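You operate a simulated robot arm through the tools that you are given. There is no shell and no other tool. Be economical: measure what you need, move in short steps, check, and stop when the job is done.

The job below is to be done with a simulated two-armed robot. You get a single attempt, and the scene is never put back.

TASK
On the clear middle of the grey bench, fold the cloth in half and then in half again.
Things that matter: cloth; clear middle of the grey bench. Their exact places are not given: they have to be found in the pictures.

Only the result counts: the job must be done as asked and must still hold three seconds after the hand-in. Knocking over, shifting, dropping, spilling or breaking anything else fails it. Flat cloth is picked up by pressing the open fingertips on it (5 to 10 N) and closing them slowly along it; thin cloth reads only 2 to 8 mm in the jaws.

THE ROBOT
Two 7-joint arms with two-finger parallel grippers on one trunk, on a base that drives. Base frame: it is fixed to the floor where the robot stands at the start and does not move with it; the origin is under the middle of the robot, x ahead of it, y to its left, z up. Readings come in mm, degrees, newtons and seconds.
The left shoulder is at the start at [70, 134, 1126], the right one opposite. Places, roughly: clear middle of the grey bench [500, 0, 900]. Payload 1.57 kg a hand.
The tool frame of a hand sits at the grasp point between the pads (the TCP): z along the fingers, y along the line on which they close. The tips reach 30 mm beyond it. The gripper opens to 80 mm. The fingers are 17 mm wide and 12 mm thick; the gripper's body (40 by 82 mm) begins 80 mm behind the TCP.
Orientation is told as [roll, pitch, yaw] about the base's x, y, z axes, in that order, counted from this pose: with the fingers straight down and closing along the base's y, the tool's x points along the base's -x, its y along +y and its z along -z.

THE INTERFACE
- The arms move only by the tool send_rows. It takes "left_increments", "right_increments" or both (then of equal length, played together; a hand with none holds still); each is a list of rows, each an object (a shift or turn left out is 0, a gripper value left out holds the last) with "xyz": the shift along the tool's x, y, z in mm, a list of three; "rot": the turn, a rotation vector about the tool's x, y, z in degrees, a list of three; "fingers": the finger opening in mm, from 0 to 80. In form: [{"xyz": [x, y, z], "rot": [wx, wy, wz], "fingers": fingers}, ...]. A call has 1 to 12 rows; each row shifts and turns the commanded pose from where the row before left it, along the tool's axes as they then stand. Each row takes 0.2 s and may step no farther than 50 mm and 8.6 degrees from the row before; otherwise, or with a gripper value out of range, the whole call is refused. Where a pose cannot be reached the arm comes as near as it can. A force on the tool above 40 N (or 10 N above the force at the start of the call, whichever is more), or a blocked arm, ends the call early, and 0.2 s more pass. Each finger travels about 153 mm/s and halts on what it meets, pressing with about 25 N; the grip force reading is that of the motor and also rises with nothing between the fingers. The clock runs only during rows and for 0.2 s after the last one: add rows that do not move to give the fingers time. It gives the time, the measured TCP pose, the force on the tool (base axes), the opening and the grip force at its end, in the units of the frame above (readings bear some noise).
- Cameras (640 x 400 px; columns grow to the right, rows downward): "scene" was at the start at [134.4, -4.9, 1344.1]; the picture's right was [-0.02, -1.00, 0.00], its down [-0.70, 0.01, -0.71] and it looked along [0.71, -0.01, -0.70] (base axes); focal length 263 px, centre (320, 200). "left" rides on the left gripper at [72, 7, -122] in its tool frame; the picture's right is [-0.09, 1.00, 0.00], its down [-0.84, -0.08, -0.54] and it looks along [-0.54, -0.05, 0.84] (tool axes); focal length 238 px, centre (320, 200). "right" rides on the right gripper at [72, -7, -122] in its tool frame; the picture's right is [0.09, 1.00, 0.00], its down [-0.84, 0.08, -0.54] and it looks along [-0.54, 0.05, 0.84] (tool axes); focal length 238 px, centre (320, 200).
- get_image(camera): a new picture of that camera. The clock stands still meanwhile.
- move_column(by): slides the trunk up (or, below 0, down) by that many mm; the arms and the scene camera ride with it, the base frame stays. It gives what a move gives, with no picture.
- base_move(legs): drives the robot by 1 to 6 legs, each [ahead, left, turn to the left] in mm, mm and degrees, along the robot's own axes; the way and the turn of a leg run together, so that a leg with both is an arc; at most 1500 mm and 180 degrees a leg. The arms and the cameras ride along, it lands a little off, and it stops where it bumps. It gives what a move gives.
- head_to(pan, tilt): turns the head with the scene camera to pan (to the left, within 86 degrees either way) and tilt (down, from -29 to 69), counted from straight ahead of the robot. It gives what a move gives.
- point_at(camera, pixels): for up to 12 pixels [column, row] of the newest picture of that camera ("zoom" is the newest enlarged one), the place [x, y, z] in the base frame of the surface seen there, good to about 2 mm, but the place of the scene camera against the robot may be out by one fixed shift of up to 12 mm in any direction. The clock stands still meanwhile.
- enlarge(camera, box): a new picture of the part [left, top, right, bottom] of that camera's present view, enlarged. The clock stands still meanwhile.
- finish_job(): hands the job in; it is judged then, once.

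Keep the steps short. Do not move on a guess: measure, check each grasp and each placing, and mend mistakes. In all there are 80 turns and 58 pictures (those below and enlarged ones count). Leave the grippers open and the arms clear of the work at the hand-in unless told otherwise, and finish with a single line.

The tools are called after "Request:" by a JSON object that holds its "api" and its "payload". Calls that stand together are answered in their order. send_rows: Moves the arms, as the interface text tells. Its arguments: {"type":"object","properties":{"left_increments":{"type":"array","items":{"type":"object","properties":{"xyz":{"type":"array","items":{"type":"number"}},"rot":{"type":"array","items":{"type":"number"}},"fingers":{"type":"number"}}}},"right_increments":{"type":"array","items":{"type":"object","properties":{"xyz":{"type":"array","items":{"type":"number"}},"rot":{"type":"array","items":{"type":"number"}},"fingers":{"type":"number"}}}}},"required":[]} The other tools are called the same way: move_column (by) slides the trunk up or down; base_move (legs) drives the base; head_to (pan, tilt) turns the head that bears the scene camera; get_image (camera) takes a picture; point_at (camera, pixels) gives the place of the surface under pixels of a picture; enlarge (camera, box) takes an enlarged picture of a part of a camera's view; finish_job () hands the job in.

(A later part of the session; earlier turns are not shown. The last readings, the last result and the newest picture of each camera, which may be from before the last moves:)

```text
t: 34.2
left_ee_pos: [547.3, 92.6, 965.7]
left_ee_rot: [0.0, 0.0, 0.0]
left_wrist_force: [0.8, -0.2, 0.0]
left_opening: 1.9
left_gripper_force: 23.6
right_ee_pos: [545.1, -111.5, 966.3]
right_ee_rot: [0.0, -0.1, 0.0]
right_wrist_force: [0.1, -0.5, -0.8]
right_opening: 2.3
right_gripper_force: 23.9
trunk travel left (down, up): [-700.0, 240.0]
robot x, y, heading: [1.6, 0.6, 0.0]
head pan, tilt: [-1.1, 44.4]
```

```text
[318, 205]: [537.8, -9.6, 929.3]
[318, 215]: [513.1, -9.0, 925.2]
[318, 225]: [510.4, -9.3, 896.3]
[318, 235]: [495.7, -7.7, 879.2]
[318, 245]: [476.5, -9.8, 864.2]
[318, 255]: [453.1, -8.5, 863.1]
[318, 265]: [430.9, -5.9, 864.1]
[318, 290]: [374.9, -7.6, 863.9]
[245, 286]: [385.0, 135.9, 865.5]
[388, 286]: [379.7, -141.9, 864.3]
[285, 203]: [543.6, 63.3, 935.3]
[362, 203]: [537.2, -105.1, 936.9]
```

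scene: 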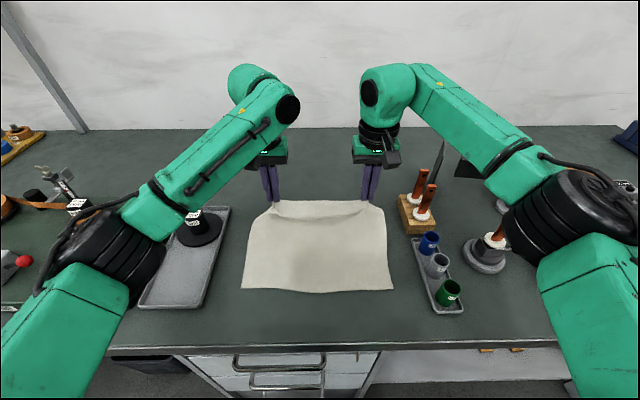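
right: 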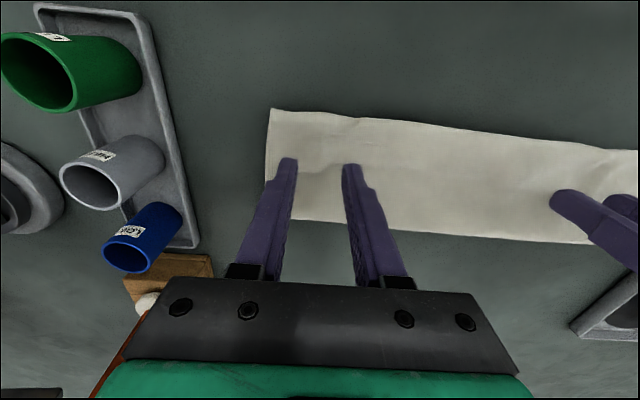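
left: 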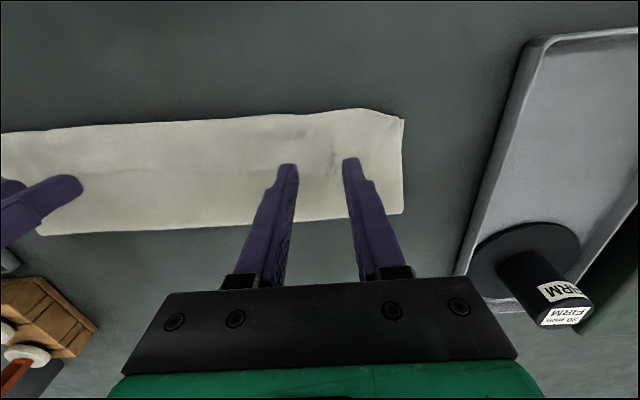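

The cloth leaves the bench at x≈480 and the near edge is at 371, so the fold line is now right at half. I carry the flap over on a taut arc of about 104 mm radius and stop above the near side to check.

Request:
{"api": "send_rows", "payload": {"left_increments": [{"xyz": [14, 0, -15]}, {"xyz": [22.1, 0, -8.9], "rot": [0, -4, 0]}, {"xyz": [22.7, 0, -5.9], "rot": [0, -4, 0]}, {"xyz": [23.8, 0, -2.9], "rot": [0, -4, 0]}, {"xyz": [23.6, 0, 0.1], "rot": [0, -4, 0]}, {"xyz": [23.8, 0, 3.2], "rot": [0, -4, 0]}, {"xyz": [20.9, 0, 6.2]}, {"xyz": [19.1, 0, 10.1]}, {}], "right_increments": [{"xyz": [14, 0, -15]}, {"xyz": [22.1, 0, -8.9], "rot": [0, -4, 0]}, {"xyz": [22.7, 0, -5.9], "rot": [0, -4, 0]}, {"xyz": [23.8, 0, -2.9], "rot": [0, -4, 0]}, {"xyz": [23.6, 0, 0.1], "rot": [0, -4, 0]}, {"xyz": [23.8, 0, 3.2], "rot": [0, -4, 0]}, {"xyz": [20.9, 0, 6.2]}, {"xyz": [19.1, 0, 10.1]}, {}]}}

Request:
{"api": "get_image", "payload": {"camera": "scene"}}

```text
t: 36.2
left_ee_pos: [384.2, 93.1, 949.1]
left_ee_rot: [-0.1, -19.9, 0.1]
left_wrist_force: [-0.1, -0.5, -0.3]
left_opening: 1.7
left_gripper_force: 23.5
right_ee_pos: [386.6, -112.3, 950.5]
right_ee_rot: [0.1, -20.0, 0.0]
right_wrist_force: [0.3, 0.2, -0.1]
right_opening: 2.1
right_gripper_force: 24.0
trunk travel left (down, up): [-700.0, 240.0]
robot x, y, heading: [3.4, 1.3, -0.1]
head pan, tilt: [-1.1, 44.4]
```

```text
27 pictures are left
```

scene: 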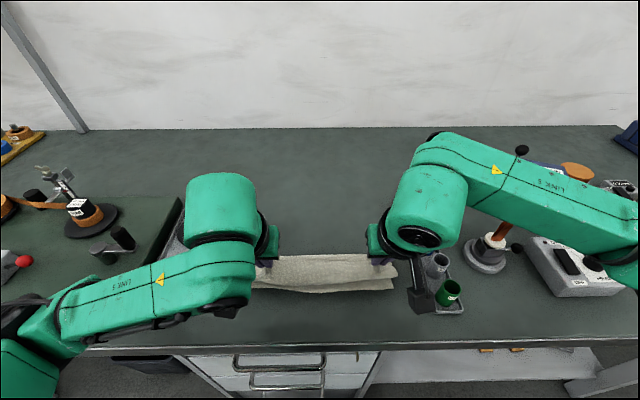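

Request:
{"api": "enlarge", "payload": {"camera": "scene", "box": [240, 230, 420, 310]}}

Request:
{"api": "point_at", "payload": {"camera": "scene", "pixels": [[318, 256], [318, 260], [318, 265], [318, 270], [318, 275], [318, 280], [318, 284], [318, 288], [318, 291]]}}

```text
3.56 times, centred on (330, 270) of scene
```

zoom: 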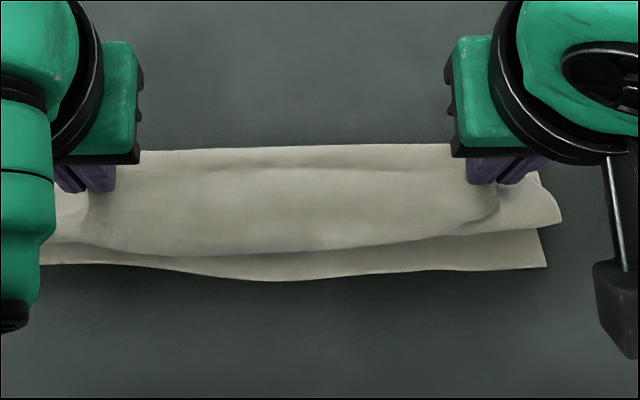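

```text
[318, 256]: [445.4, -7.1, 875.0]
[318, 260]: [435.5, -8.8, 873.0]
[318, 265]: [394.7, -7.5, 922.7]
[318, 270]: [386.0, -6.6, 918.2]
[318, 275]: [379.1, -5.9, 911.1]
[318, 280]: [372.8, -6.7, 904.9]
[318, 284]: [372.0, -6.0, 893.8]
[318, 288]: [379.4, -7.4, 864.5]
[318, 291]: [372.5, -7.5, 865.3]
```

From the middle profile, the cloth again bulges toward the robot (to x≈370 at z≈893) and the fold line has crept to about 445. The ridge held by the pads forces it that way. I'll carry the cloth back, lay it flat, and regrip with the hands turned 90° so it hangs freely. First I take the same arc back.

Request:
{"api": "send_rows", "payload": {"left_increments": [{"xyz": [-19.1, 0, -10.1]}, {"xyz": [-20.9, 0, -6.2]}, {"xyz": [-24, 0, -1.5], "rot": [0, 4, 0]}, {"xyz": [-23.6, 0, 1.6], "rot": [0, 4, 0]}, {"xyz": [-23.6, 0, 4.6], "rot": [0, 4, 0]}, {"xyz": [-22.3, 0, 7.5], "rot": [0, 4, 0]}, {"xyz": [-21.4, 0, 10.4], "rot": [0, 4, 0]}, {"xyz": [-14, 0, 15]}, {"xyz": [-20, 0, 28]}, {"xyz": [-12, 0, 28]}, {"xyz": [-4, 0, 12]}, {}], "right_increments": [{"xyz": [-19.1, 0, -10.1]}, {"xyz": [-20.9, 0, -6.2]}, {"xyz": [-24, 0, -1.5], "rot": [0, 4, 0]}, {"xyz": [-23.6, 0, 1.6], "rot": [0, 4, 0]}, {"xyz": [-23.6, 0, 4.6], "rot": [0, 4, 0]}, {"xyz": [-22.3, 0, 7.5], "rot": [0, 4, 0]}, {"xyz": [-21.4, 0, 10.4], "rot": [0, 4, 0]}, {"xyz": [-14, 0, 15]}, {"xyz": [-20, 0, 28]}, {"xyz": [-12, 0, 28]}, {"xyz": [-4, 0, 12]}, {}]}}

Request:
{"api": "get_image", "payload": {"camera": "scene"}}

Request:
{"api": "point_at", "payload": {"camera": "scene", "pixels": [[421, 172], [432, 186], [425, 215], [318, 213], [318, 225], [318, 240], [318, 255], [318, 270], [318, 290], [250, 225], [388, 225]]}}

```text
t: 38.8
left_ee_pos: [581.4, 91.0, 896.1]
left_ee_rot: [-0.1, 0.0, 0.1]
left_wrist_force: [-0.8, 0.3, 0.0]
left_opening: 1.9
left_gripper_force: 24.0
right_ee_pos: [580.5, -111.4, 898.5]
right_ee_rot: [-0.1, 0.0, 0.0]
right_wrist_force: [-0.3, 0.7, 0.5]
right_opening: 2.1
right_gripper_force: 23.4
trunk travel left (down, up): [-700.0, 240.0]
robot x, y, heading: [-3.9, 2.1, 0.1]
head pan, tilt: [-1.1, 44.4]
```

```text
25 pictures are left
```

scene: 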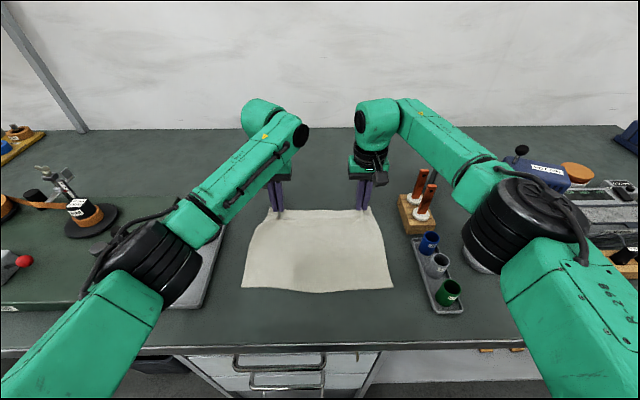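

```text
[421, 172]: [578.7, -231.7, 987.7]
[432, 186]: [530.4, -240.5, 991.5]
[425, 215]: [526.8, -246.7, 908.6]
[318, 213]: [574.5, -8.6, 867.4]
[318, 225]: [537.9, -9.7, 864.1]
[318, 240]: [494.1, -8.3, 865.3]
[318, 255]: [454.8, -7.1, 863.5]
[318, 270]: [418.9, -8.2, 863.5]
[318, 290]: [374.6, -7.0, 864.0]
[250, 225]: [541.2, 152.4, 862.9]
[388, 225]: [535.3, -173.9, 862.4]
```

The cloth lies flat again. I touch down and open the fingers so the gathers spread, then rise.

Request:
{"api": "send_rows", "payload": {"left_increments": [{"xyz": [0, 0, 3.5]}, {"fingers": 8}, {"fingers": 14}, {"fingers": 20}, {"fingers": 26}, {"fingers": 30}, {}, {"xyz": [0, 0, -4]}, {"xyz": [0, 0, -30]}, {"xyz": [0, 0, -40]}, {}], "right_increments": [{"xyz": [0, 0, 4.5]}, {"fingers": 8}, {"fingers": 14}, {"fingers": 20}, {"fingers": 26}, {"fingers": 30}, {}, {"xyz": [0, 0, -4]}, {"xyz": [0, 0, -30]}, {"xyz": [0, 0, -40]}, {}]}}

Request:
{"api": "send_rows", "payload": {"left_increments": [{"rot": [0, 0, 8.18], "fingers": 24}, {"rot": [0, 0, 8.18]}, {"rot": [0, 0, 8.18]}, {"rot": [0, 0, 8.18]}, {"rot": [0, 0, 8.18]}, {"rot": [0, 0, 8.18]}, {"rot": [0, 0, 8.18]}, {"rot": [0, 0, 8.18]}, {"rot": [0, 0, 8.18]}, {"rot": [0, 0, 8.18]}, {"rot": [0, 0, 8.2]}, {}], "right_increments": [{"rot": [0, 0, 8.18], "fingers": 24}, {"rot": [0, 0, 8.18]}, {"rot": [0, 0, 8.18]}, {"rot": [0, 0, 8.18]}, {"rot": [0, 0, 8.18]}, {"rot": [0, 0, 8.18]}, {"rot": [0, 0, 8.18]}, {"rot": [0, 0, 8.18]}, {"rot": [0, 0, 8.18]}, {"rot": [0, 0, 8.18]}, {"rot": [0, 0, 8.2]}, {}]}}

Request:
{"api": "get_image", "payload": {"camera": "scene"}}

```text
t: 41.2
left_ee_pos: [579.6, 89.9, 967.3]
left_ee_rot: [0.1, 0.2, 0.1]
left_wrist_force: [0.9, -0.3, -0.2]
left_opening: 30.1
left_gripper_force: 0.0
right_ee_pos: [579.7, -110.6, 967.1]
right_ee_rot: [0.0, 0.1, 0.0]
right_wrist_force: [0.6, 0.5, 0.7]
right_opening: 29.9
right_gripper_force: 0.1
trunk travel left (down, up): [-700.0, 240.0]
robot x, y, heading: [-0.5, 2.8, -0.1]
head pan, tilt: [-1.1, 44.4]
```

```text
t: 43.8
left_ee_pos: [581.3, 91.2, 969.0]
left_ee_rot: [0.0, 0.0, -90.1]
left_wrist_force: [-0.5, 0.2, 0.2]
left_opening: 23.9
left_gripper_force: 0.2
right_ee_pos: [581.4, -111.6, 967.5]
right_ee_rot: [0.0, -0.1, -90.2]
right_wrist_force: [0.0, 0.1, 0.6]
right_opening: 23.9
right_gripper_force: 0.0
trunk travel left (down, up): [-700.0, 240.0]
robot x, y, heading: [0.0, -0.0, 0.2]
head pan, tilt: [-1.1, 44.4]
```

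```text
24 pictures are left
```

scene: 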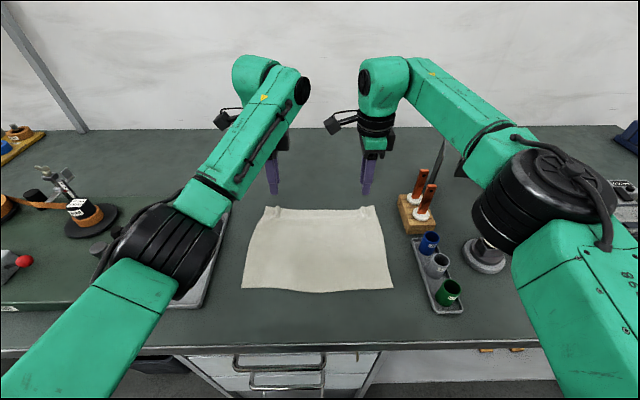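

Both hands turned fine. I enlarge the cloth's far edge and measure it.

Request:
{"api": "enlarge", "payload": {"camera": "scene", "box": [240, 190, 400, 250]}}

Request:
{"api": "point_at", "payload": {"camera": "zoom", "pixels": [[103, 75], [120, 72], [150, 72], [180, 82], [160, 90], [250, 82], [400, 82], [470, 75], [490, 72], [530, 70], [540, 75], [500, 90]]}}

```text
4.00 times, centred on (320, 220) of scene
```

zoom: 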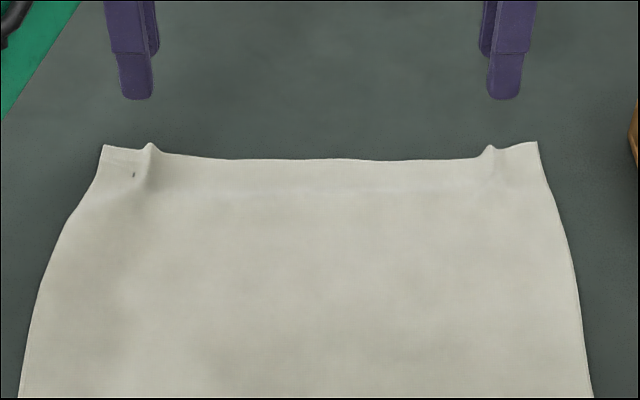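

```text
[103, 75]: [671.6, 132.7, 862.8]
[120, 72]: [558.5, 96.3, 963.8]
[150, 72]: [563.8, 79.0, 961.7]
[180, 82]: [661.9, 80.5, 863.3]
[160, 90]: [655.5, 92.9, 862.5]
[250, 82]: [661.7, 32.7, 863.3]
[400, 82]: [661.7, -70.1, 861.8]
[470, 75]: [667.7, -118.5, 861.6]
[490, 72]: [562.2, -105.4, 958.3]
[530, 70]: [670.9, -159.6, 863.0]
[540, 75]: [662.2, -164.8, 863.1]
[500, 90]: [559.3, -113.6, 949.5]
```

My pixel picks missed the edge, so I measure it again at its actual rows (about 145–162).

Request:
{"api": "point_at", "payload": {"camera": "zoom", "pixels": [[108, 150], [148, 148], [148, 170], [185, 160], [230, 163], [320, 162], [400, 164], [470, 160], [490, 150], [490, 165], [535, 147], [545, 180]]}}

```text
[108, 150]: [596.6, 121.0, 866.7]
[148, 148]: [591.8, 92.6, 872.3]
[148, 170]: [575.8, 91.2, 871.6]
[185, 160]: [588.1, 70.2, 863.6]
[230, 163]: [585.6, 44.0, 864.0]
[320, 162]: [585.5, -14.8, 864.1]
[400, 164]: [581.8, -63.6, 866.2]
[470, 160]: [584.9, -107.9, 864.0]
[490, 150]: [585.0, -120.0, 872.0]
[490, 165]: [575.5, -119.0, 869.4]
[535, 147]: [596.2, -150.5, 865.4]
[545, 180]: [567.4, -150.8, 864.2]
```

The edge lies at x≈595 near the corners, with left corner at y≈121 and right at −150. I aim left at y≈109 and right at y≈−136, with the outer finger just off the edge, and go down close to the bench.

Request:
{"api": "send_rows", "payload": {"left_increments": [{"xyz": [17.8, 3.7, 20]}, {"xyz": [0, 0, 30]}, {"xyz": [0, 0, 20]}, {}, {}], "right_increments": [{"xyz": [-24.4, 3.6, 20]}, {"xyz": [0, 0, 30]}, {"xyz": [0, 0, 20]}, {}, {}]}}

Request:
{"api": "get_image", "payload": {"camera": "left"}}

Request:
{"api": "get_image", "payload": {"camera": "right"}}

```text
t: 45.0
left_ee_pos: [586.1, 108.4, 898.6]
left_ee_rot: [0.0, 0.0, -89.9]
left_wrist_force: [-0.4, -0.4, 0.6]
left_opening: 23.7
left_gripper_force: 0.0
right_ee_pos: [586.1, -135.8, 896.9]
right_ee_rot: [0.1, 0.0, -90.0]
right_wrist_force: [0.3, 0.0, -1.0]
right_opening: 24.2
right_gripper_force: 0.0
trunk travel left (down, up): [-700.0, 240.0]
robot x, y, heading: [0.4, -0.7, 0.1]
head pan, tilt: [-1.1, 44.4]
```

```text
22 pictures are left
```

left: 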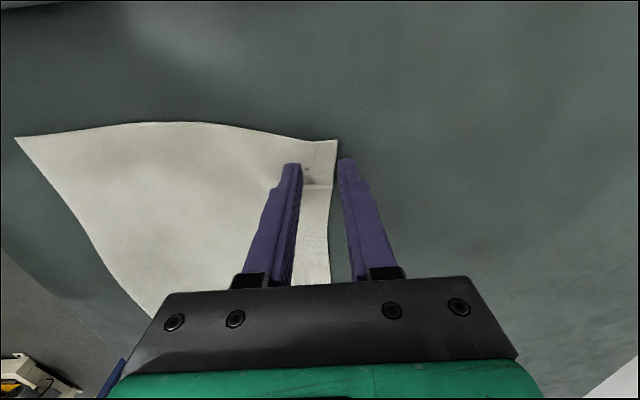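

```text
21 pictures are left
```

right: 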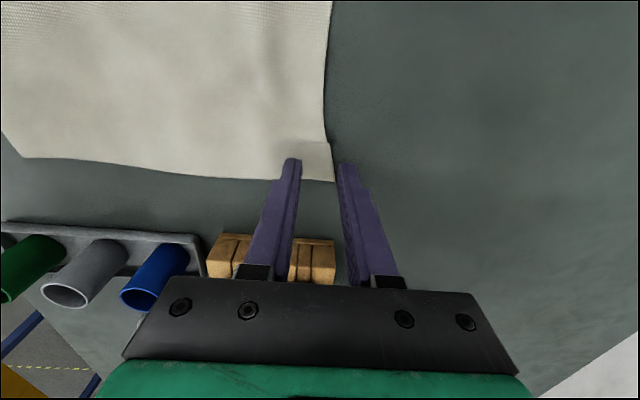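

The outer fingers sit just off the edge on both sides, as planned. I descend to touch.

Request:
{"api": "send_rows", "payload": {"left_increments": [{"xyz": [0, 0, 3]}, {"xyz": [0, 0, 2.5]}, {}], "right_increments": [{"xyz": [0, 0, 3]}, {"xyz": [0, 0, 2]}, {}]}}

```text
t: 45.8
left_ee_pos: [585.2, 108.8, 892.9]
left_ee_rot: [0.0, -0.1, -89.9]
left_wrist_force: [0.1, 0.3, -0.5]
left_opening: 24.2
left_gripper_force: 0.2
right_ee_pos: [585.8, -136.7, 893.1]
right_ee_rot: [0.0, 0.0, -89.9]
right_wrist_force: [-0.1, -0.2, -0.1]
right_opening: 24.2
right_gripper_force: 0.1
trunk travel left (down, up): [-700.0, 240.0]
robot x, y, heading: [3.0, -0.9, -0.2]
head pan, tilt: [-1.1, 44.4]
```

Request:
{"api": "send_rows", "payload": {"left_increments": [{"xyz": [0, 0, 1]}, {"xyz": [0, 0, 0.8]}, {}], "right_increments": [{"xyz": [0, 0, 1]}, {"xyz": [0, 0, 0.8]}, {}]}}

```text
t: 46.6
left_ee_pos: [584.8, 109.3, 892.5]
left_ee_rot: [0.0, -0.1, -90.0]
left_wrist_force: [0.5, 0.1, 1.7]
left_opening: 23.6
left_gripper_force: 0.0
right_ee_pos: [584.8, -135.0, 891.8]
right_ee_rot: [0.1, 0.0, -89.9]
right_wrist_force: [0.5, 0.7, 5.3]
right_opening: 23.6
right_gripper_force: 0.1
trunk travel left (down, up): [-700.0, 240.0]
robot x, y, heading: [-0.2, -2.5, 0.2]
head pan, tilt: [-1.1, 44.4]
```

The left hand is just touching and the right presses at 5 N. A bit more pressure on both, then I close slowly.

Request:
{"api": "send_rows", "payload": {"left_increments": [{"xyz": [0, 0, 1]}, {}, {"fingers": 21}, {"fingers": 18}, {"fingers": 15}, {"fingers": 12}, {"fingers": 9}, {"fingers": 6}, {"fingers": 3}, {"fingers": 0}, {}, {}], "right_increments": [{"xyz": [0, 0, 0.4]}, {}, {"fingers": 21}, {"fingers": 18}, {"fingers": 15}, {"fingers": 12}, {"fingers": 9}, {"fingers": 6}, {"fingers": 3}, {"fingers": 0}, {}, {}]}}

```text
t: 49.2
left_ee_pos: [583.6, 108.7, 892.1]
left_ee_rot: [0.0, 0.0, -90.0]
left_wrist_force: [-0.3, 0.2, 2.0]
left_opening: 2.1
left_gripper_force: 23.9
right_ee_pos: [582.5, -135.5, 890.6]
right_ee_rot: [0.2, 0.0, -89.9]
right_wrist_force: [-0.3, -0.3, 7.2]
right_opening: 2.7
right_gripper_force: 24.0
trunk travel left (down, up): [-700.0, 240.0]
robot x, y, heading: [-0.0, 0.6, -0.1]
head pan, tilt: [-1.1, 44.4]
```

Both hold cloth (2.1 and 2.7 mm). I lift 25 mm and spread the hands gently to pull the old gathers flat, watching the sideways force.

Request:
{"api": "send_rows", "payload": {"left_increments": [{"xyz": [0, 0, -10]}, {"xyz": [0, -3, -15]}, {"xyz": [4, 0, 0]}, {"xyz": [4, 0, 0]}, {}], "right_increments": [{"xyz": [0, 0, -10]}, {"xyz": [0, -3, -15]}, {"xyz": [-2, 0, 0]}, {"xyz": [-2, 0, 0]}, {}]}}

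Request:
{"api": "enlarge", "payload": {"camera": "scene", "box": [220, 180, 420, 305]}}

```text
t: 50.4
left_ee_pos: [582.1, 116.4, 916.7]
left_ee_rot: [-0.1, 0.0, -90.0]
left_wrist_force: [0.1, -0.9, -0.1]
left_opening: 2.4
left_gripper_force: 23.9
right_ee_pos: [581.3, -141.0, 913.6]
right_ee_rot: [0.1, -0.1, -90.0]
right_wrist_force: [0.1, 0.2, -0.8]
right_opening: 2.2
right_gripper_force: 24.0
trunk travel left (down, up): [-700.0, 240.0]
robot x, y, heading: [1.0, -0.2, 0.1]
head pan, tilt: [-1.1, 44.4]
```

```text
3.20 times, centred on (320, 242) of scene
```

zoom: 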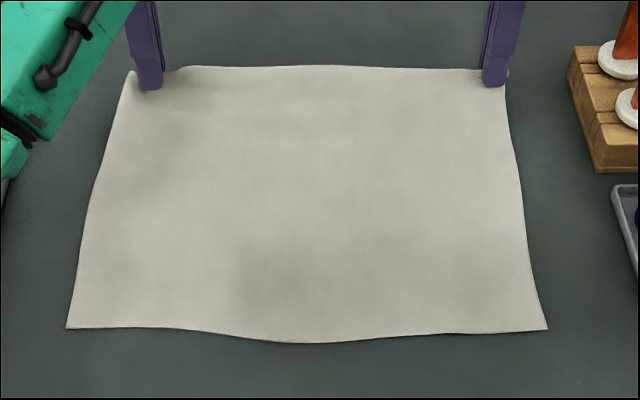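

The far edge is now almost straight and the hands are near the corners. I carry it over on the arc, fingers tilting to point away from the robot, and stop above the near side.

Request:
{"api": "send_rows", "payload": {"left_increments": [{"xyz": [1, -15.5, -25]}, {"xyz": [1, -16, -21]}, {"xyz": [1, -20.5, -16]}, {"xyz": [1, -18.9, -8]}, {"xyz": [0, -22.9, -4.4], "rot": [-5, 0, 0]}, {"xyz": [0, -23.1, -1.6], "rot": [-5, 0, 0]}, {"xyz": [0, -23.4, 0.9], "rot": [-5, 0, 0]}, {"xyz": [0, -23, 3], "rot": [-5, 0, 0]}, {"xyz": [0, -19.9, 6]}, {"xyz": [0, -18.3, 10]}, {}], "right_increments": [{"xyz": [-0.5, -15.5, -26]}, {"xyz": [-0.5, -16, -22]}, {"xyz": [-0.5, -20.5, -16]}, {"xyz": [-0.5, -18.9, -8]}, {"xyz": [0, -22.9, -4.4], "rot": [-5, 0, 0]}, {"xyz": [0, -23.1, -1.6], "rot": [-5, 0, 0]}, {"xyz": [0, -23.4, 0.9], "rot": [-5, 0, 0]}, {"xyz": [0, -23, 3], "rot": [-5, 0, 0]}, {"xyz": [0, -19.9, 6]}, {"xyz": [0, -18.3, 10]}, {}]}}

Request:
{"api": "enlarge", "payload": {"camera": "scene", "box": [220, 190, 420, 315]}}

```text
t: 52.8
left_ee_pos: [395.2, 121.4, 955.8]
left_ee_rot: [20.0, -0.2, -90.1]
left_wrist_force: [-0.1, -4.5, -1.3]
left_opening: 2.2
left_gripper_force: 23.6
left hand out of reach, approached as far as the arm can: row 10
right_ee_pos: [388.3, -140.4, 948.0]
right_ee_rot: [20.0, 0.1, -90.1]
right_wrist_force: [-0.4, 3.5, 0.4]
right_opening: 2.4
right_gripper_force: 24.3
trunk travel left (down, up): [-700.0, 240.0]
robot x, y, heading: [-0.5, 0.6, -0.2]
head pan, tilt: [-1.1, 44.4]
```

```text
3.20 times, centred on (320, 252) of scene
```

zoom: 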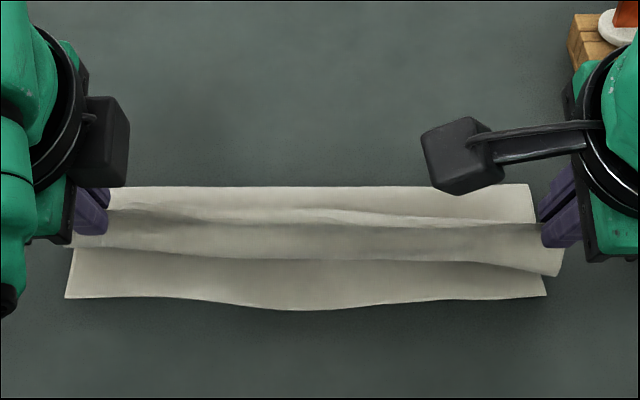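

The edge is straight between the hands (about 4 N tension). The left hand is 7 mm short because of reach. I measure the profile in the middle.

Request:
{"api": "point_at", "payload": {"camera": "zoom", "pixels": [[300, 188], [300, 195], [300, 203], [300, 210], [300, 218], [300, 226], [300, 235], [300, 245], [300, 255], [300, 265], [300, 306], [520, 187]]}}

```text
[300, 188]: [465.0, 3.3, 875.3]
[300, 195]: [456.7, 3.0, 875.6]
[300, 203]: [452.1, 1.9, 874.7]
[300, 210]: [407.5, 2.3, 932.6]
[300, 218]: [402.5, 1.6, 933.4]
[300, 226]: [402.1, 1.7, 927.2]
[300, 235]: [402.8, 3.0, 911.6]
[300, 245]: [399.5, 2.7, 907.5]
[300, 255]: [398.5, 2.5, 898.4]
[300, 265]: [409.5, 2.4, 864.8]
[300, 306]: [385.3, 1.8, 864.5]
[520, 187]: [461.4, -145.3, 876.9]
```

The flap hangs straight down at x≈400 with no overshoot, and the fold line is at about 468. I lower both hands to near the cloth at tip x≈386.

Request:
{"api": "send_rows", "payload": {"left_increments": [{"xyz": [0, -2.7, 7.5]}, {"xyz": [0, -11.2, 14]}, {"xyz": [0, -11.2, 14]}, {"xyz": [0, -11.2, 14]}, {}], "right_increments": [{}, {"xyz": [0, -9.7, 14.6]}, {"xyz": [0, -9.7, 14.6]}, {"xyz": [0, -9.7, 14.6]}, {}]}}

Request:
{"api": "enlarge", "payload": {"camera": "scene", "box": [220, 190, 420, 315]}}

Request:
{"api": "point_at", "payload": {"camera": "zoom", "pixels": [[300, 180], [300, 190], [300, 200], [300, 210], [300, 220], [300, 235], [300, 250], [300, 265], [300, 275], [300, 285], [300, 295], [300, 306]]}}

```text
t: 54.0
left_ee_pos: [380.4, 121.2, 895.9]
left_ee_rot: [20.0, 0.0, -89.9]
left_wrist_force: [0.0, -4.0, 1.2]
left_opening: 2.3
left_gripper_force: 23.9
right_ee_pos: [376.6, -142.1, 897.3]
right_ee_rot: [20.0, 0.0, -89.9]
right_wrist_force: [0.2, 4.0, 0.8]
right_opening: 2.0
right_gripper_force: 23.3
trunk travel left (down, up): [-700.0, 240.0]
robot x, y, heading: [-3.9, 0.6, 0.4]
head pan, tilt: [-1.1, 44.4]
```

```text
3.20 times, centred on (320, 252) of scene
```

zoom: 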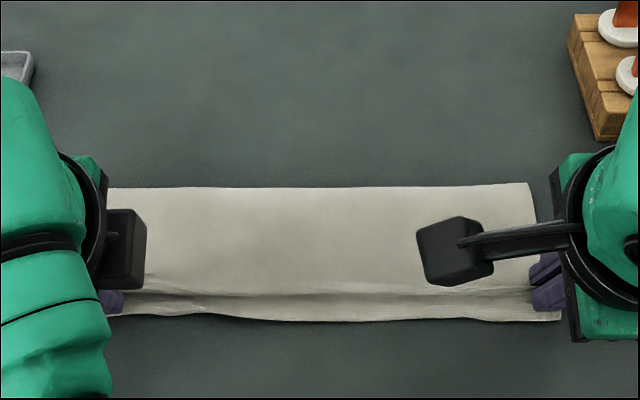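

```text
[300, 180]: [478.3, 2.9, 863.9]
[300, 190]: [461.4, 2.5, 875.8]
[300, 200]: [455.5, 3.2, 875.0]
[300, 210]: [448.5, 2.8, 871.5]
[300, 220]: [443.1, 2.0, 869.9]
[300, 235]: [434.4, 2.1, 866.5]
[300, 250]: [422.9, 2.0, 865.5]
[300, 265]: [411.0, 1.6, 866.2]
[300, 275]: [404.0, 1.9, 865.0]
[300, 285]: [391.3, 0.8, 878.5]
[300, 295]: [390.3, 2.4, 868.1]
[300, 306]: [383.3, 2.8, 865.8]
```

The flap lies flat from the fold to x≈391, with the pinched edge standing at 391. I touch down, open slowly, and back out along the fingers.

Request:
{"api": "send_rows", "payload": {"left_increments": [{"xyz": [0, -0.5, 1.5]}, {}, {"fingers": 5}, {"fingers": 8}, {"fingers": 12}, {"fingers": 16}, {"fingers": 20}, {}, {"xyz": [0, 0, -5]}, {"xyz": [0, 0, -25]}, {"xyz": [0, 0, -40]}, {}], "right_increments": [{"xyz": [0, -0.7, 2.5]}, {}, {"fingers": 5}, {"fingers": 8}, {"fingers": 12}, {"fingers": 16}, {"fingers": 20}, {}, {"xyz": [0, 0, -5]}, {"xyz": [0, 0, -25]}, {"xyz": [0, 0, -40]}, {}]}}

Request:
{"api": "send_rows", "payload": {"left_increments": [{"xyz": [30, 0, -5]}, {"xyz": [40, 0, -5]}, {}], "right_increments": [{"xyz": [-30, 0, -30]}, {"xyz": [-40, 0, -10]}, {}]}}

Request:
{"api": "enlarge", "payload": {"camera": "scene", "box": [230, 230, 400, 310]}}

```text
t: 56.6
left_ee_pos: [388.1, 115.1, 924.5]
left_ee_rot: [19.9, 0.0, -90.0]
left_wrist_force: [0.2, 0.1, 0.9]
left_opening: 20.2
left_gripper_force: 0.0
left hand out of reach, approached as far as the arm can: row 9, 10, 11
right_ee_pos: [351.1, -143.9, 959.3]
right_ee_rot: [20.0, 0.0, -89.9]
right_wrist_force: [0.4, -0.5, -0.4]
right_opening: 20.1
right_gripper_force: 0.0
trunk travel left (down, up): [-700.0, 240.0]
robot x, y, heading: [1.9, -1.1, -0.1]
head pan, tilt: [-1.1, 44.4]
```

```text
t: 57.4
left_ee_pos: [402.5, 186.9, 928.1]
left_ee_rot: [19.9, 0.0, -90.0]
left_wrist_force: [-0.2, -1.3, 0.3]
left_opening: 20.3
left_gripper_force: 0.1
left hand out of reach, approached as far as the arm can: row 1, 2
right_ee_pos: [337.6, -209.7, 996.2]
right_ee_rot: [19.9, 0.1, -90.0]
right_wrist_force: [0.8, 1.5, -0.4]
right_opening: 20.3
right_gripper_force: 0.1
trunk travel left (down, up): [-700.0, 240.0]
robot x, y, heading: [3.8, -1.2, 0.3]
head pan, tilt: [-1.1, 44.4]
```

```text
3.76 times, centred on (315, 270) of scene
```

zoom: 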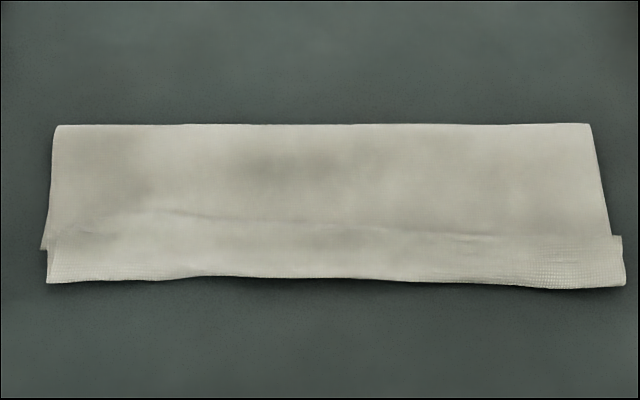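

The strip is smoother now, but there's a step line at rows 215–235 and the lower left corner shows at (42,247). I measure these.

Request:
{"api": "point_at", "payload": {"camera": "zoom", "pixels": [[44, 246], [50, 280], [55, 238], [120, 212], [180, 222], [300, 218], [300, 274], [300, 128], [615, 240], [620, 282], [605, 230], [588, 128]]}}

Request:
{"api": "enlarge", "payload": {"camera": "scene", "box": [230, 260, 290, 310]}}

Request:
{"api": "enlarge", "payload": {"camera": "scene", "box": [345, 260, 405, 310]}}

```text
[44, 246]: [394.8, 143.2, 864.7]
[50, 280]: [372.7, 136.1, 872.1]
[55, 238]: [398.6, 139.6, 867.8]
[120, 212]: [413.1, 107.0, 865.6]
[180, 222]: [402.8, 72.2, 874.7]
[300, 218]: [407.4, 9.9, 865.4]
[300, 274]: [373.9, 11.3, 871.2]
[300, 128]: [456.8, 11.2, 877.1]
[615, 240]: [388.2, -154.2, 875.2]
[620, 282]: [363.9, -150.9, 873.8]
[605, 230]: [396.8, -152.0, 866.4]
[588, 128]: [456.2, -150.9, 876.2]
```

```text
8.00 times, centred on (260, 285) of scene
```

zoom: 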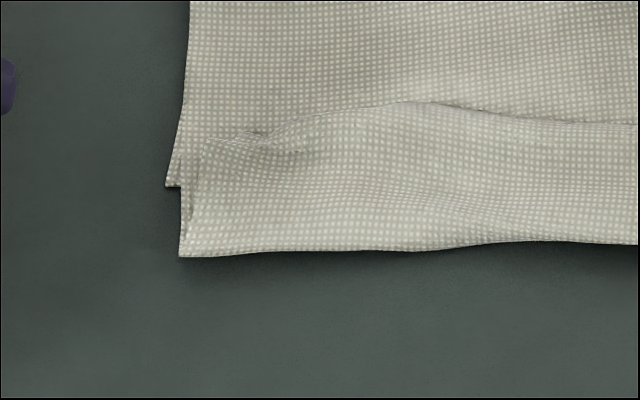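

```text
8.00 times, centred on (375, 285) of scene
```

zoom: 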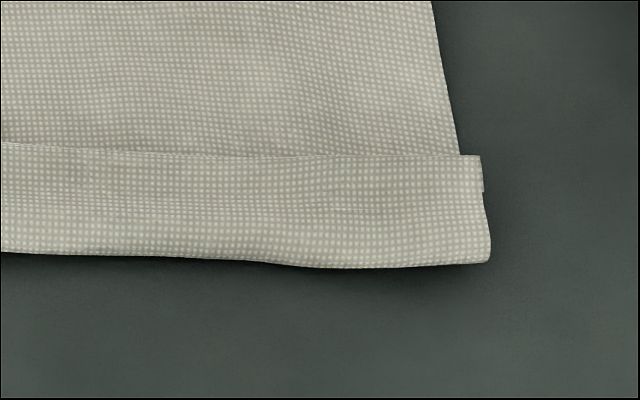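

Now it's clear: a band about 34 mm wide, from x≈366 to 400, is turned back on top. The lower layer's near edge is at about 384–395, so the fold line should be near 490. I'll regrip the band's free edge lightly, carry it back, and then let the flap fall over from a leaning position instead of pressing it down. I measure the right end's edge first.

Request:
{"api": "point_at", "payload": {"camera": "zoom", "pixels": [[420, 150], [420, 160], [420, 175], [420, 225], [475, 160], [300, 152], [300, 160], [100, 145], [100, 155], [485, 215]]}}

Request:
{"api": "send_rows", "payload": {"left_increments": [{"rot": [6.67, 0, 0], "xyz": [0, 0, -15]}, {"rot": [6.67, 0, 0], "xyz": [0, 0, -10]}, {"rot": [6.66, 0, 0]}, {}], "right_increments": [{"rot": [6.67, 0, 0]}, {"rot": [6.67, 0, 0]}, {"rot": [6.66, 0, 0]}, {}]}}

```text
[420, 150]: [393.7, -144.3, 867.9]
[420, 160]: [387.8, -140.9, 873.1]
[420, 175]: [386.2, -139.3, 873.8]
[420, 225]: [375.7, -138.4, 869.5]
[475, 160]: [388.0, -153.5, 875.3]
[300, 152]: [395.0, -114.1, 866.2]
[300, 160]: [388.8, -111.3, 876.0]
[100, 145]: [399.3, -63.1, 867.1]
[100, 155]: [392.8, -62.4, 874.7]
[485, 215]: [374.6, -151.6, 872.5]
```

```text
t: 58.4
left_ee_pos: [394.1, 185.9, 949.9]
left_ee_rot: [-0.1, 0.0, -89.9]
left_wrist_force: [-0.5, 0.1, 0.3]
left_opening: 19.8
left_gripper_force: 0.1
right_ee_pos: [337.0, -211.9, 998.9]
right_ee_rot: [-0.2, 0.0, -90.0]
right_wrist_force: [-0.2, -0.7, -0.3]
right_opening: 20.4
right_gripper_force: 0.0
trunk travel left (down, up): [-700.0, 240.0]
robot x, y, heading: [0.8, 1.7, -0.0]
head pan, tilt: [-1.1, 44.4]
```

The right edge stands at z≈874 over the face at 867, at x≈391. I move to just inside the edge on both sides with fingers at 16 mm, stopping above.

Request:
{"api": "send_rows", "payload": {"left_increments": [{"xyz": [-40, 5, 0], "fingers": 16}, {"xyz": [-46, 5, 0]}, {"xyz": [0, 0, 10]}, {"xyz": [0, 0, 20]}, {"xyz": [0, 0, 15]}, {}, {}], "right_increments": [{"xyz": [38, 24, 0], "fingers": 16}, {"xyz": [38, 25, 0]}, {"xyz": [0, 0, 34]}, {"xyz": [0, 0, 35]}, {"xyz": [0, 0, 25]}, {}, {}]}}

Request:
{"api": "enlarge", "payload": {"camera": "left", "box": [220, 100, 420, 225]}}

Request:
{"api": "enlarge", "payload": {"camera": "right", "box": [220, 100, 420, 225]}}

```text
t: 60.0
left_ee_pos: [407.1, 100.0, 906.0]
left_ee_rot: [0.1, 0.1, -89.9]
left_wrist_force: [0.5, 0.0, -1.4]
left_opening: 15.9
left_gripper_force: 0.1
right_ee_pos: [388.2, -135.5, 904.6]
right_ee_rot: [0.0, 0.0, -90.0]
right_wrist_force: [-0.2, 0.5, 0.7]
right_opening: 16.0
right_gripper_force: 0.1
trunk travel left (down, up): [-700.0, 240.0]
robot x, y, heading: [-3.0, -0.1, 0.1]
head pan, tilt: [-1.1, 44.4]
```

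```text
3.20 times, centred on (320, 162) of left
```

zoom: 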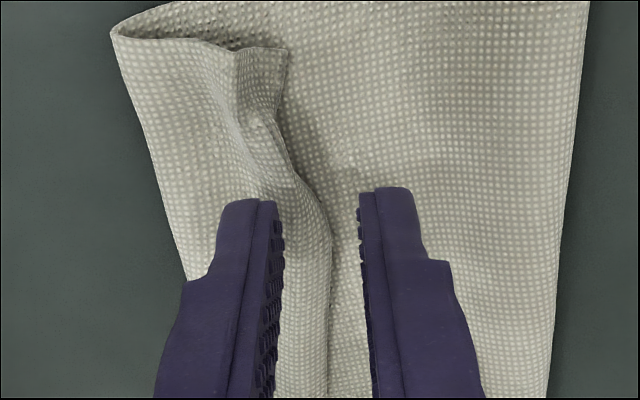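

```text
3.20 times, centred on (320, 162) of right
```

zoom: 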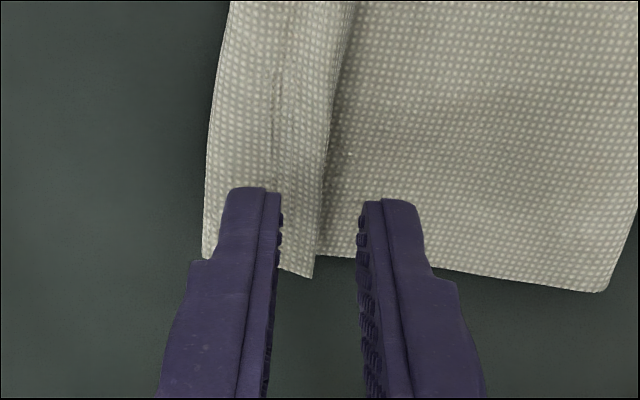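

I can see the band's free edge between the fingers on both sides. I lower about 8 mm and close slowly.

Request:
{"api": "send_rows", "payload": {"left_increments": [{"xyz": [0, 0, 5]}, {"xyz": [0, 0, 3]}, {}, {"fingers": 13}, {"fingers": 10}, {"fingers": 7}, {"fingers": 4}, {"fingers": 1}, {"fingers": 0}, {}, {}], "right_increments": [{"xyz": [0, 0, 5]}, {"xyz": [0, 0, 3]}, {}, {"fingers": 13}, {"fingers": 10}, {"fingers": 7}, {"fingers": 4}, {"fingers": 1}, {"fingers": 0}, {}, {}]}}

```text
t: 62.4
left_ee_pos: [404.8, 99.5, 895.7]
left_ee_rot: [0.1, 0.0, -90.1]
left_wrist_force: [0.5, 1.0, -0.5]
left_opening: 2.4
left_gripper_force: 24.1
right_ee_pos: [389.2, -136.2, 898.2]
right_ee_rot: [-0.1, 0.0, -89.9]
right_wrist_force: [-0.1, 0.8, -0.5]
right_opening: 2.0
right_gripper_force: 23.6
trunk travel left (down, up): [-700.0, 240.0]
robot x, y, heading: [0.5, 1.8, 0.0]
head pan, tilt: [-1.1, 44.4]
```

Both hold (2.4 and 2.0 mm). I lift and carry the flap back toward the far side.

Request:
{"api": "send_rows", "payload": {"left_increments": [{"xyz": [0, 0, -10]}, {"xyz": [0, 2, -15]}, {"xyz": [0, 5, -15]}, {"xyz": [0, 10, -15]}, {"xyz": [0, 10, -15]}, {"xyz": [0, 19, 0]}, {"xyz": [0, 19, 0]}, {"xyz": [0, 19, 0]}, {"xyz": [0, 19, 0]}, {"xyz": [0, 19, 0]}, {"xyz": [0, 18, 0]}, {}], "right_increments": [{"xyz": [0, 0, -10]}, {"xyz": [0, 2, -15]}, {"xyz": [0, 5, -15]}, {"xyz": [0, 10, -15]}, {"xyz": [0, 10, -15]}, {"xyz": [0, 22, 0]}, {"xyz": [0, 22, 0]}, {"xyz": [0, 22, 0]}, {"xyz": [0, 21, 0]}, {"xyz": [0, 21, 0]}, {"xyz": [0, 21, 0]}, {}]}}

Request:
{"api": "enlarge", "payload": {"camera": "scene", "box": [220, 180, 420, 305]}}

Request:
{"api": "point_at", "payload": {"camera": "zoom", "pixels": [[300, 70], [300, 90], [300, 110], [300, 130], [300, 150], [300, 170], [300, 190], [300, 210], [300, 250], [300, 336], [72, 322], [542, 325]]}}

```text
t: 65.0
left_ee_pos: [545.2, 99.3, 965.2]
left_ee_rot: [0.0, 0.0, -90.0]
left_wrist_force: [-0.5, 0.4, 0.5]
left_opening: 2.5
left_gripper_force: 23.5
right_ee_pos: [544.3, -134.9, 965.3]
right_ee_rot: [-0.1, 0.0, -90.0]
right_wrist_force: [-0.1, -0.2, -0.1]
right_opening: 2.0
right_gripper_force: 23.5
trunk travel left (down, up): [-700.0, 240.0]
robot x, y, heading: [3.5, -1.8, -0.2]
head pan, tilt: [-1.1, 44.4]
```

```text
3.20 times, centred on (320, 242) of scene
```

zoom: 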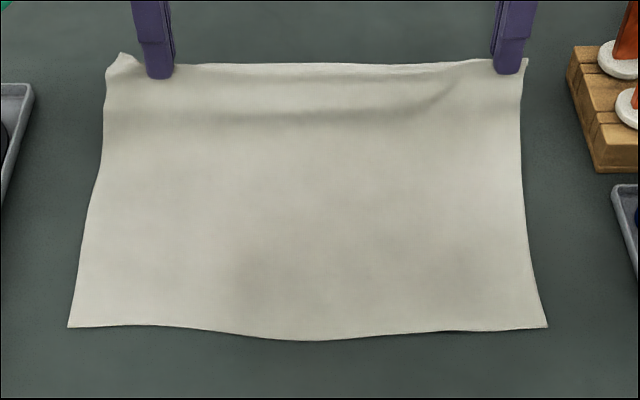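

```text
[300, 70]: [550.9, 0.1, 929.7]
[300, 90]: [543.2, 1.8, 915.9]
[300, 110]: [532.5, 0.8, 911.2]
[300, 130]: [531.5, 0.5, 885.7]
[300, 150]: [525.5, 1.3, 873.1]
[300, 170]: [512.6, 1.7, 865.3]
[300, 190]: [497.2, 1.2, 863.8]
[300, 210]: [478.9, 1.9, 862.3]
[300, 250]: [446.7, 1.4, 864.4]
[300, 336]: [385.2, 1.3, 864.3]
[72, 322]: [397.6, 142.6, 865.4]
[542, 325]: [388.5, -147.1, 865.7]
```

The near edge is at x≈385, so the target fold line is about 495. The cloth now leaves the bench at about 512. I carry it over with more finger tilt and stop with the flap leaning toward the robot.

Request:
{"api": "send_rows", "payload": {"left_increments": [{"xyz": [0, -17, -17]}, {"xyz": [0, -28.2, -5.4], "rot": [-7, 0, 0]}, {"xyz": [0, -29.1, -1.8], "rot": [-7, 0, 0]}, {"xyz": [0, -25.6, 1.5], "rot": [-7, 0, 0]}, {"xyz": [0, -24, 3.1], "rot": [-7, 0, 0]}, {"xyz": [0, -16.2, 2.7]}, {}, {}], "right_increments": [{"xyz": [0, -17, -17]}, {"xyz": [0, -28.2, -5.4], "rot": [-7, 0, 0]}, {"xyz": [0, -29.1, -1.8], "rot": [-7, 0, 0]}, {"xyz": [0, -25.6, 1.5], "rot": [-7, 0, 0]}, {"xyz": [0, -24, 3.1], "rot": [-7, 0, 0]}, {"xyz": [0, -16.2, 2.7]}, {}, {}]}}

Request:
{"api": "enlarge", "payload": {"camera": "scene", "box": [220, 190, 420, 315]}}

Request:
{"api": "point_at", "payload": {"camera": "zoom", "pixels": [[300, 160], [300, 168], [300, 175], [300, 182], [300, 190], [300, 200], [300, 210], [300, 220], [300, 230], [300, 240], [300, 250], [300, 260]]}}

```text
t: 66.8
left_ee_pos: [411.6, 100.6, 956.7]
left_ee_rot: [28.0, 0.1, -90.0]
left_wrist_force: [-0.6, -0.1, -0.2]
left_opening: 2.1
left_gripper_force: 23.9
right_ee_pos: [410.8, -137.5, 956.8]
right_ee_rot: [28.0, 0.1, -90.0]
right_wrist_force: [-0.1, 0.0, -0.1]
right_opening: 2.1
right_gripper_force: 23.2
trunk travel left (down, up): [-700.0, 240.0]
robot x, y, heading: [-0.1, 2.1, 0.0]
head pan, tilt: [-1.1, 44.4]
```

```text
3.20 times, centred on (320, 252) of scene
```

zoom: 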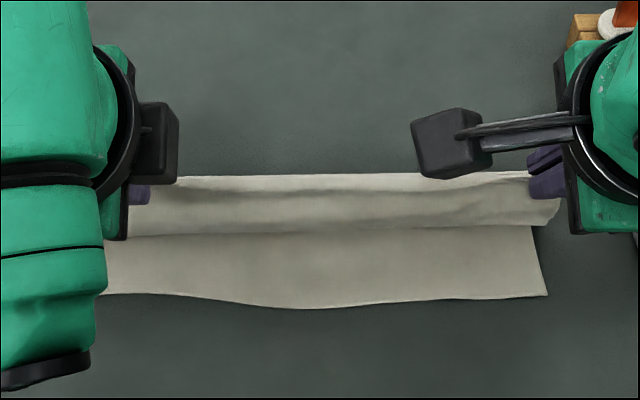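

```text
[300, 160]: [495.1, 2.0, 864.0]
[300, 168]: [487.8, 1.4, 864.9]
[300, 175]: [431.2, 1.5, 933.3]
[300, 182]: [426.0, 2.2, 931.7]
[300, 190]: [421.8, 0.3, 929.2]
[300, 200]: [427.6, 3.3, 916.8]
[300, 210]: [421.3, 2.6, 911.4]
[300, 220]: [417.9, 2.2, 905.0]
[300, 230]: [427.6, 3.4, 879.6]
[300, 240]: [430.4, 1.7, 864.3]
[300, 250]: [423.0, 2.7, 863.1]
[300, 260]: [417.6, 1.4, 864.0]
```

The flap now hangs at x≈425 with a little slack, and the fold is at about 486. It needs to stay taut while moving toward the robot, and the left arm is near its inner reach limit. So I lower 20 mm, then back the base 30 mm to pull it out.

Request:
{"api": "send_rows", "payload": {"left_increments": [{"xyz": [0, -4.7, 8.8]}, {"xyz": [0, -4.7, 8.8]}, {}], "right_increments": [{"xyz": [0, -4.7, 8.8]}, {"xyz": [0, -4.7, 8.8]}, {}]}}

Request:
{"api": "base_move", "payload": {"legs": [[-30, 0, 0]]}}

```text
t: 67.6
left_ee_pos: [410.4, 101.8, 936.8]
left_ee_rot: [28.0, 0.0, -90.0]
left_wrist_force: [-0.1, -1.1, 0.1]
left_opening: 1.9
left_gripper_force: 24.0
right_ee_pos: [412.5, -137.6, 937.0]
right_ee_rot: [27.9, 0.0, -90.0]
right_wrist_force: [0.9, 1.0, 0.7]
right_opening: 1.9
right_gripper_force: 23.3
trunk travel left (down, up): [-700.0, 240.0]
robot x, y, heading: [-1.0, -2.7, 0.3]
head pan, tilt: [-1.1, 44.4]
```

```text
t: 68.4
left_ee_pos: [384.1, 101.8, 935.8]
left_ee_rot: [27.8, 0.0, -90.0]
left_wrist_force: [1.6, -1.2, -0.3]
left_opening: 2.0
left_gripper_force: 23.2
right_ee_pos: [384.8, -137.5, 934.7]
right_ee_rot: [27.8, -0.1, -90.2]
right_wrist_force: [-0.1, 1.0, 0.0]
right_opening: 2.0
right_gripper_force: 23.2
trunk travel left (down, up): [-700.0, 240.0]
robot x, y, heading: [-32.0, 1.1, -0.0]
head pan, tilt: [-1.1, 44.4]
```

The base backed cleanly and tips are at about (398, 909). I check the profile again.

Request:
{"api": "enlarge", "payload": {"camera": "scene", "box": [220, 170, 420, 295]}}

Request:
{"api": "point_at", "payload": {"camera": "zoom", "pixels": [[300, 160], [300, 170], [300, 180], [300, 190], [300, 200], [300, 210], [300, 220], [300, 230], [300, 240], [300, 250], [300, 260], [300, 270]]}}

```text
3.20 times, centred on (320, 232) of scene
```

zoom: 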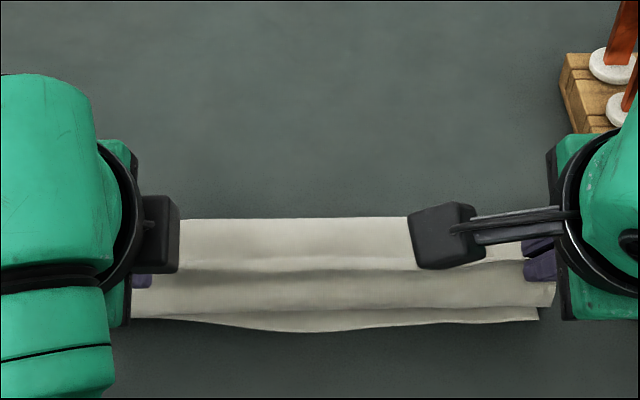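

```text
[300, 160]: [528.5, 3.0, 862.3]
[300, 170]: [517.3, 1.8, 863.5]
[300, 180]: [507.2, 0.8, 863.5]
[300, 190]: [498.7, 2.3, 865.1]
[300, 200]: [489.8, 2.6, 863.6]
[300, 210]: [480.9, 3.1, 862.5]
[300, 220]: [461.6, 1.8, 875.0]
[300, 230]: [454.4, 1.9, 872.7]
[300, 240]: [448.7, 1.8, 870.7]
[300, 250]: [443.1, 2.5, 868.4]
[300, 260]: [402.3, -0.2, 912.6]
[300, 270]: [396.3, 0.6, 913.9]
```

The fold has rolled to about 471 because the soft flap sags while the hands are high. A better route is to carry it back over the far side, come down early to about x 450 and 18 mm above the cloth, then pull the edge low toward the robot so it unrolls without moving the fold. First the return and the descent.

Request:
{"api": "send_rows", "payload": {"left_increments": [{"xyz": [0, 19.9, 5.7]}, {"xyz": [0, 19.9, 5.7]}, {"xyz": [0, 19.9, 5.7]}, {"xyz": [0, 19.9, 5.7]}, {"xyz": [0, 19.9, 5.7]}, {"xyz": [0, 19.9, 5.7]}, {}, {"xyz": [0, -17.5, 3.1]}, {"xyz": [0, -17.5, 3.1]}, {"xyz": [0, -17.5, 3.1]}, {"xyz": [0, -17.5, 3.1]}, {"xyz": [0, -17.5, 3.1]}], "right_increments": [{"xyz": [0, 19.9, 5.7]}, {"xyz": [0, 19.9, 5.7]}, {"xyz": [0, 19.9, 5.7]}, {"xyz": [0, 19.9, 5.7]}, {"xyz": [0, 19.9, 5.7]}, {"xyz": [0, 19.9, 5.7]}, {}, {"xyz": [0, -17.5, 3.1]}, {"xyz": [0, -17.5, 3.1]}, {"xyz": [0, -17.5, 3.1]}, {"xyz": [0, -17.5, 3.1]}, {"xyz": [0, -17.5, 3.1]}]}}

Request:
{"api": "enlarge", "payload": {"camera": "scene", "box": [220, 170, 420, 295]}}

Request:
{"api": "point_at", "payload": {"camera": "zoom", "pixels": [[300, 190], [300, 198], [300, 205], [300, 212], [300, 220], [300, 230], [300, 240], [300, 250], [300, 260], [300, 275], [300, 300], [300, 328]]}}

```text
t: 71.0
left_ee_pos: [432.5, 102.2, 911.5]
left_ee_rot: [27.9, -0.2, -90.0]
left_wrist_force: [0.0, -0.1, 0.4]
left_opening: 2.1
left_gripper_force: 24.3
right_ee_pos: [432.6, -137.6, 908.1]
right_ee_rot: [28.1, 0.0, -90.0]
right_wrist_force: [-0.1, 0.6, 0.2]
right_opening: 1.7
right_gripper_force: 23.5
trunk travel left (down, up): [-700.0, 240.0]
robot x, y, heading: [-31.0, -2.5, -0.2]
head pan, tilt: [-1.1, 44.4]
```

```text
3.20 times, centred on (320, 232) of scene
```

zoom: 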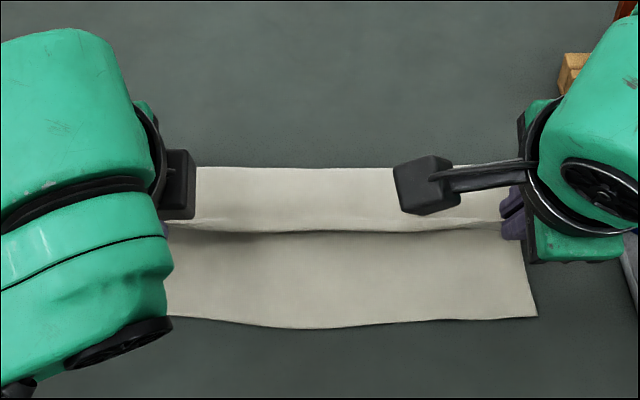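

```text
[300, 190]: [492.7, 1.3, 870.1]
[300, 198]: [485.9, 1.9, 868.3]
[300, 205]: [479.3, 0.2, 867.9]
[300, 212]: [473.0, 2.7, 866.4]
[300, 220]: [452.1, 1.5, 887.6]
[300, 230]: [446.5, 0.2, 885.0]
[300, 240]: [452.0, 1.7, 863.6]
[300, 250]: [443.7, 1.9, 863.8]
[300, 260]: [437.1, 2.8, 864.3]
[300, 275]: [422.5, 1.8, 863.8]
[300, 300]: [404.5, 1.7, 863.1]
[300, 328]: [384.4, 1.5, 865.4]
```

That worked: the fold is at about 510 and the flap lies flat up to the edge held at x≈448, with no bulge. Now I pull the edge low toward the robot until it meets the near edge.

Request:
{"api": "send_rows", "payload": {"left_increments": [{"xyz": [0, -11.5, -3.9]}, {"xyz": [0, -11.5, -3.9]}, {"xyz": [0, -11.5, -3.9]}, {"xyz": [0, -11.5, -3.9]}, {"xyz": [0, -9.4, -1.6]}, {"xyz": [0, -5, 3]}, {}], "right_increments": [{"xyz": [0, -11.5, -3.9]}, {"xyz": [0, -11.5, -3.9]}, {"xyz": [0, -11.5, -3.9]}, {"xyz": [0, -11.5, -3.9]}, {"xyz": [0, -9.4, -1.6]}, {"xyz": [0, -4, 1.5]}, {}]}}

Request:
{"api": "enlarge", "payload": {"camera": "scene", "box": [220, 170, 420, 295]}}

Request:
{"api": "point_at", "payload": {"camera": "zoom", "pixels": [[300, 192], [300, 200], [300, 208], [300, 220], [300, 240], [300, 260], [300, 280], [300, 295], [300, 305], [300, 313], [300, 320], [300, 328]]}}

```text
t: 72.6
left_ee_pos: [371.0, 101.3, 892.8]
left_ee_rot: [28.0, -0.1, -90.1]
left_wrist_force: [-0.8, -0.6, 0.0]
left_opening: 2.0
left_gripper_force: 23.2
right_ee_pos: [374.2, -136.6, 895.1]
right_ee_rot: [28.0, 0.0, -90.1]
right_wrist_force: [-0.1, -0.1, -0.1]
right_opening: 2.2
right_gripper_force: 24.2
trunk travel left (down, up): [-700.0, 240.0]
robot x, y, heading: [-32.1, -1.3, -0.0]
head pan, tilt: [-1.1, 44.4]
```

```text
3.20 times, centred on (320, 232) of scene
```

zoom: 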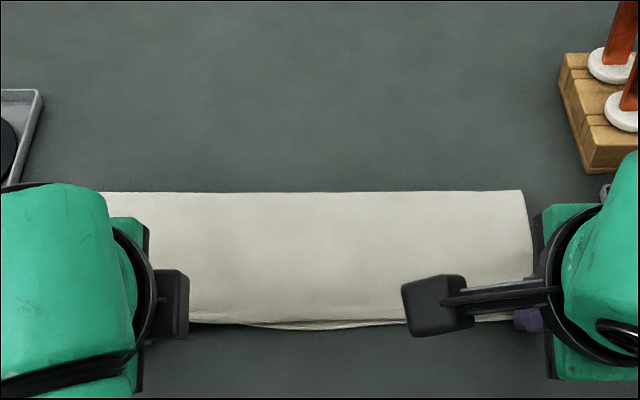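

```text
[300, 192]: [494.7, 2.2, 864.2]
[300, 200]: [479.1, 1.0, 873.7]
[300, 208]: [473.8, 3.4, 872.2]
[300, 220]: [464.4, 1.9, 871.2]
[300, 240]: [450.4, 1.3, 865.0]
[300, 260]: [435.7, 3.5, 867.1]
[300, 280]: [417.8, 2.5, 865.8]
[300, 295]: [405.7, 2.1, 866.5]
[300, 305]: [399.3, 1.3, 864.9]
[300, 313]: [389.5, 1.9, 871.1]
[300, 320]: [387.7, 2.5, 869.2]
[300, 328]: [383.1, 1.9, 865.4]
```

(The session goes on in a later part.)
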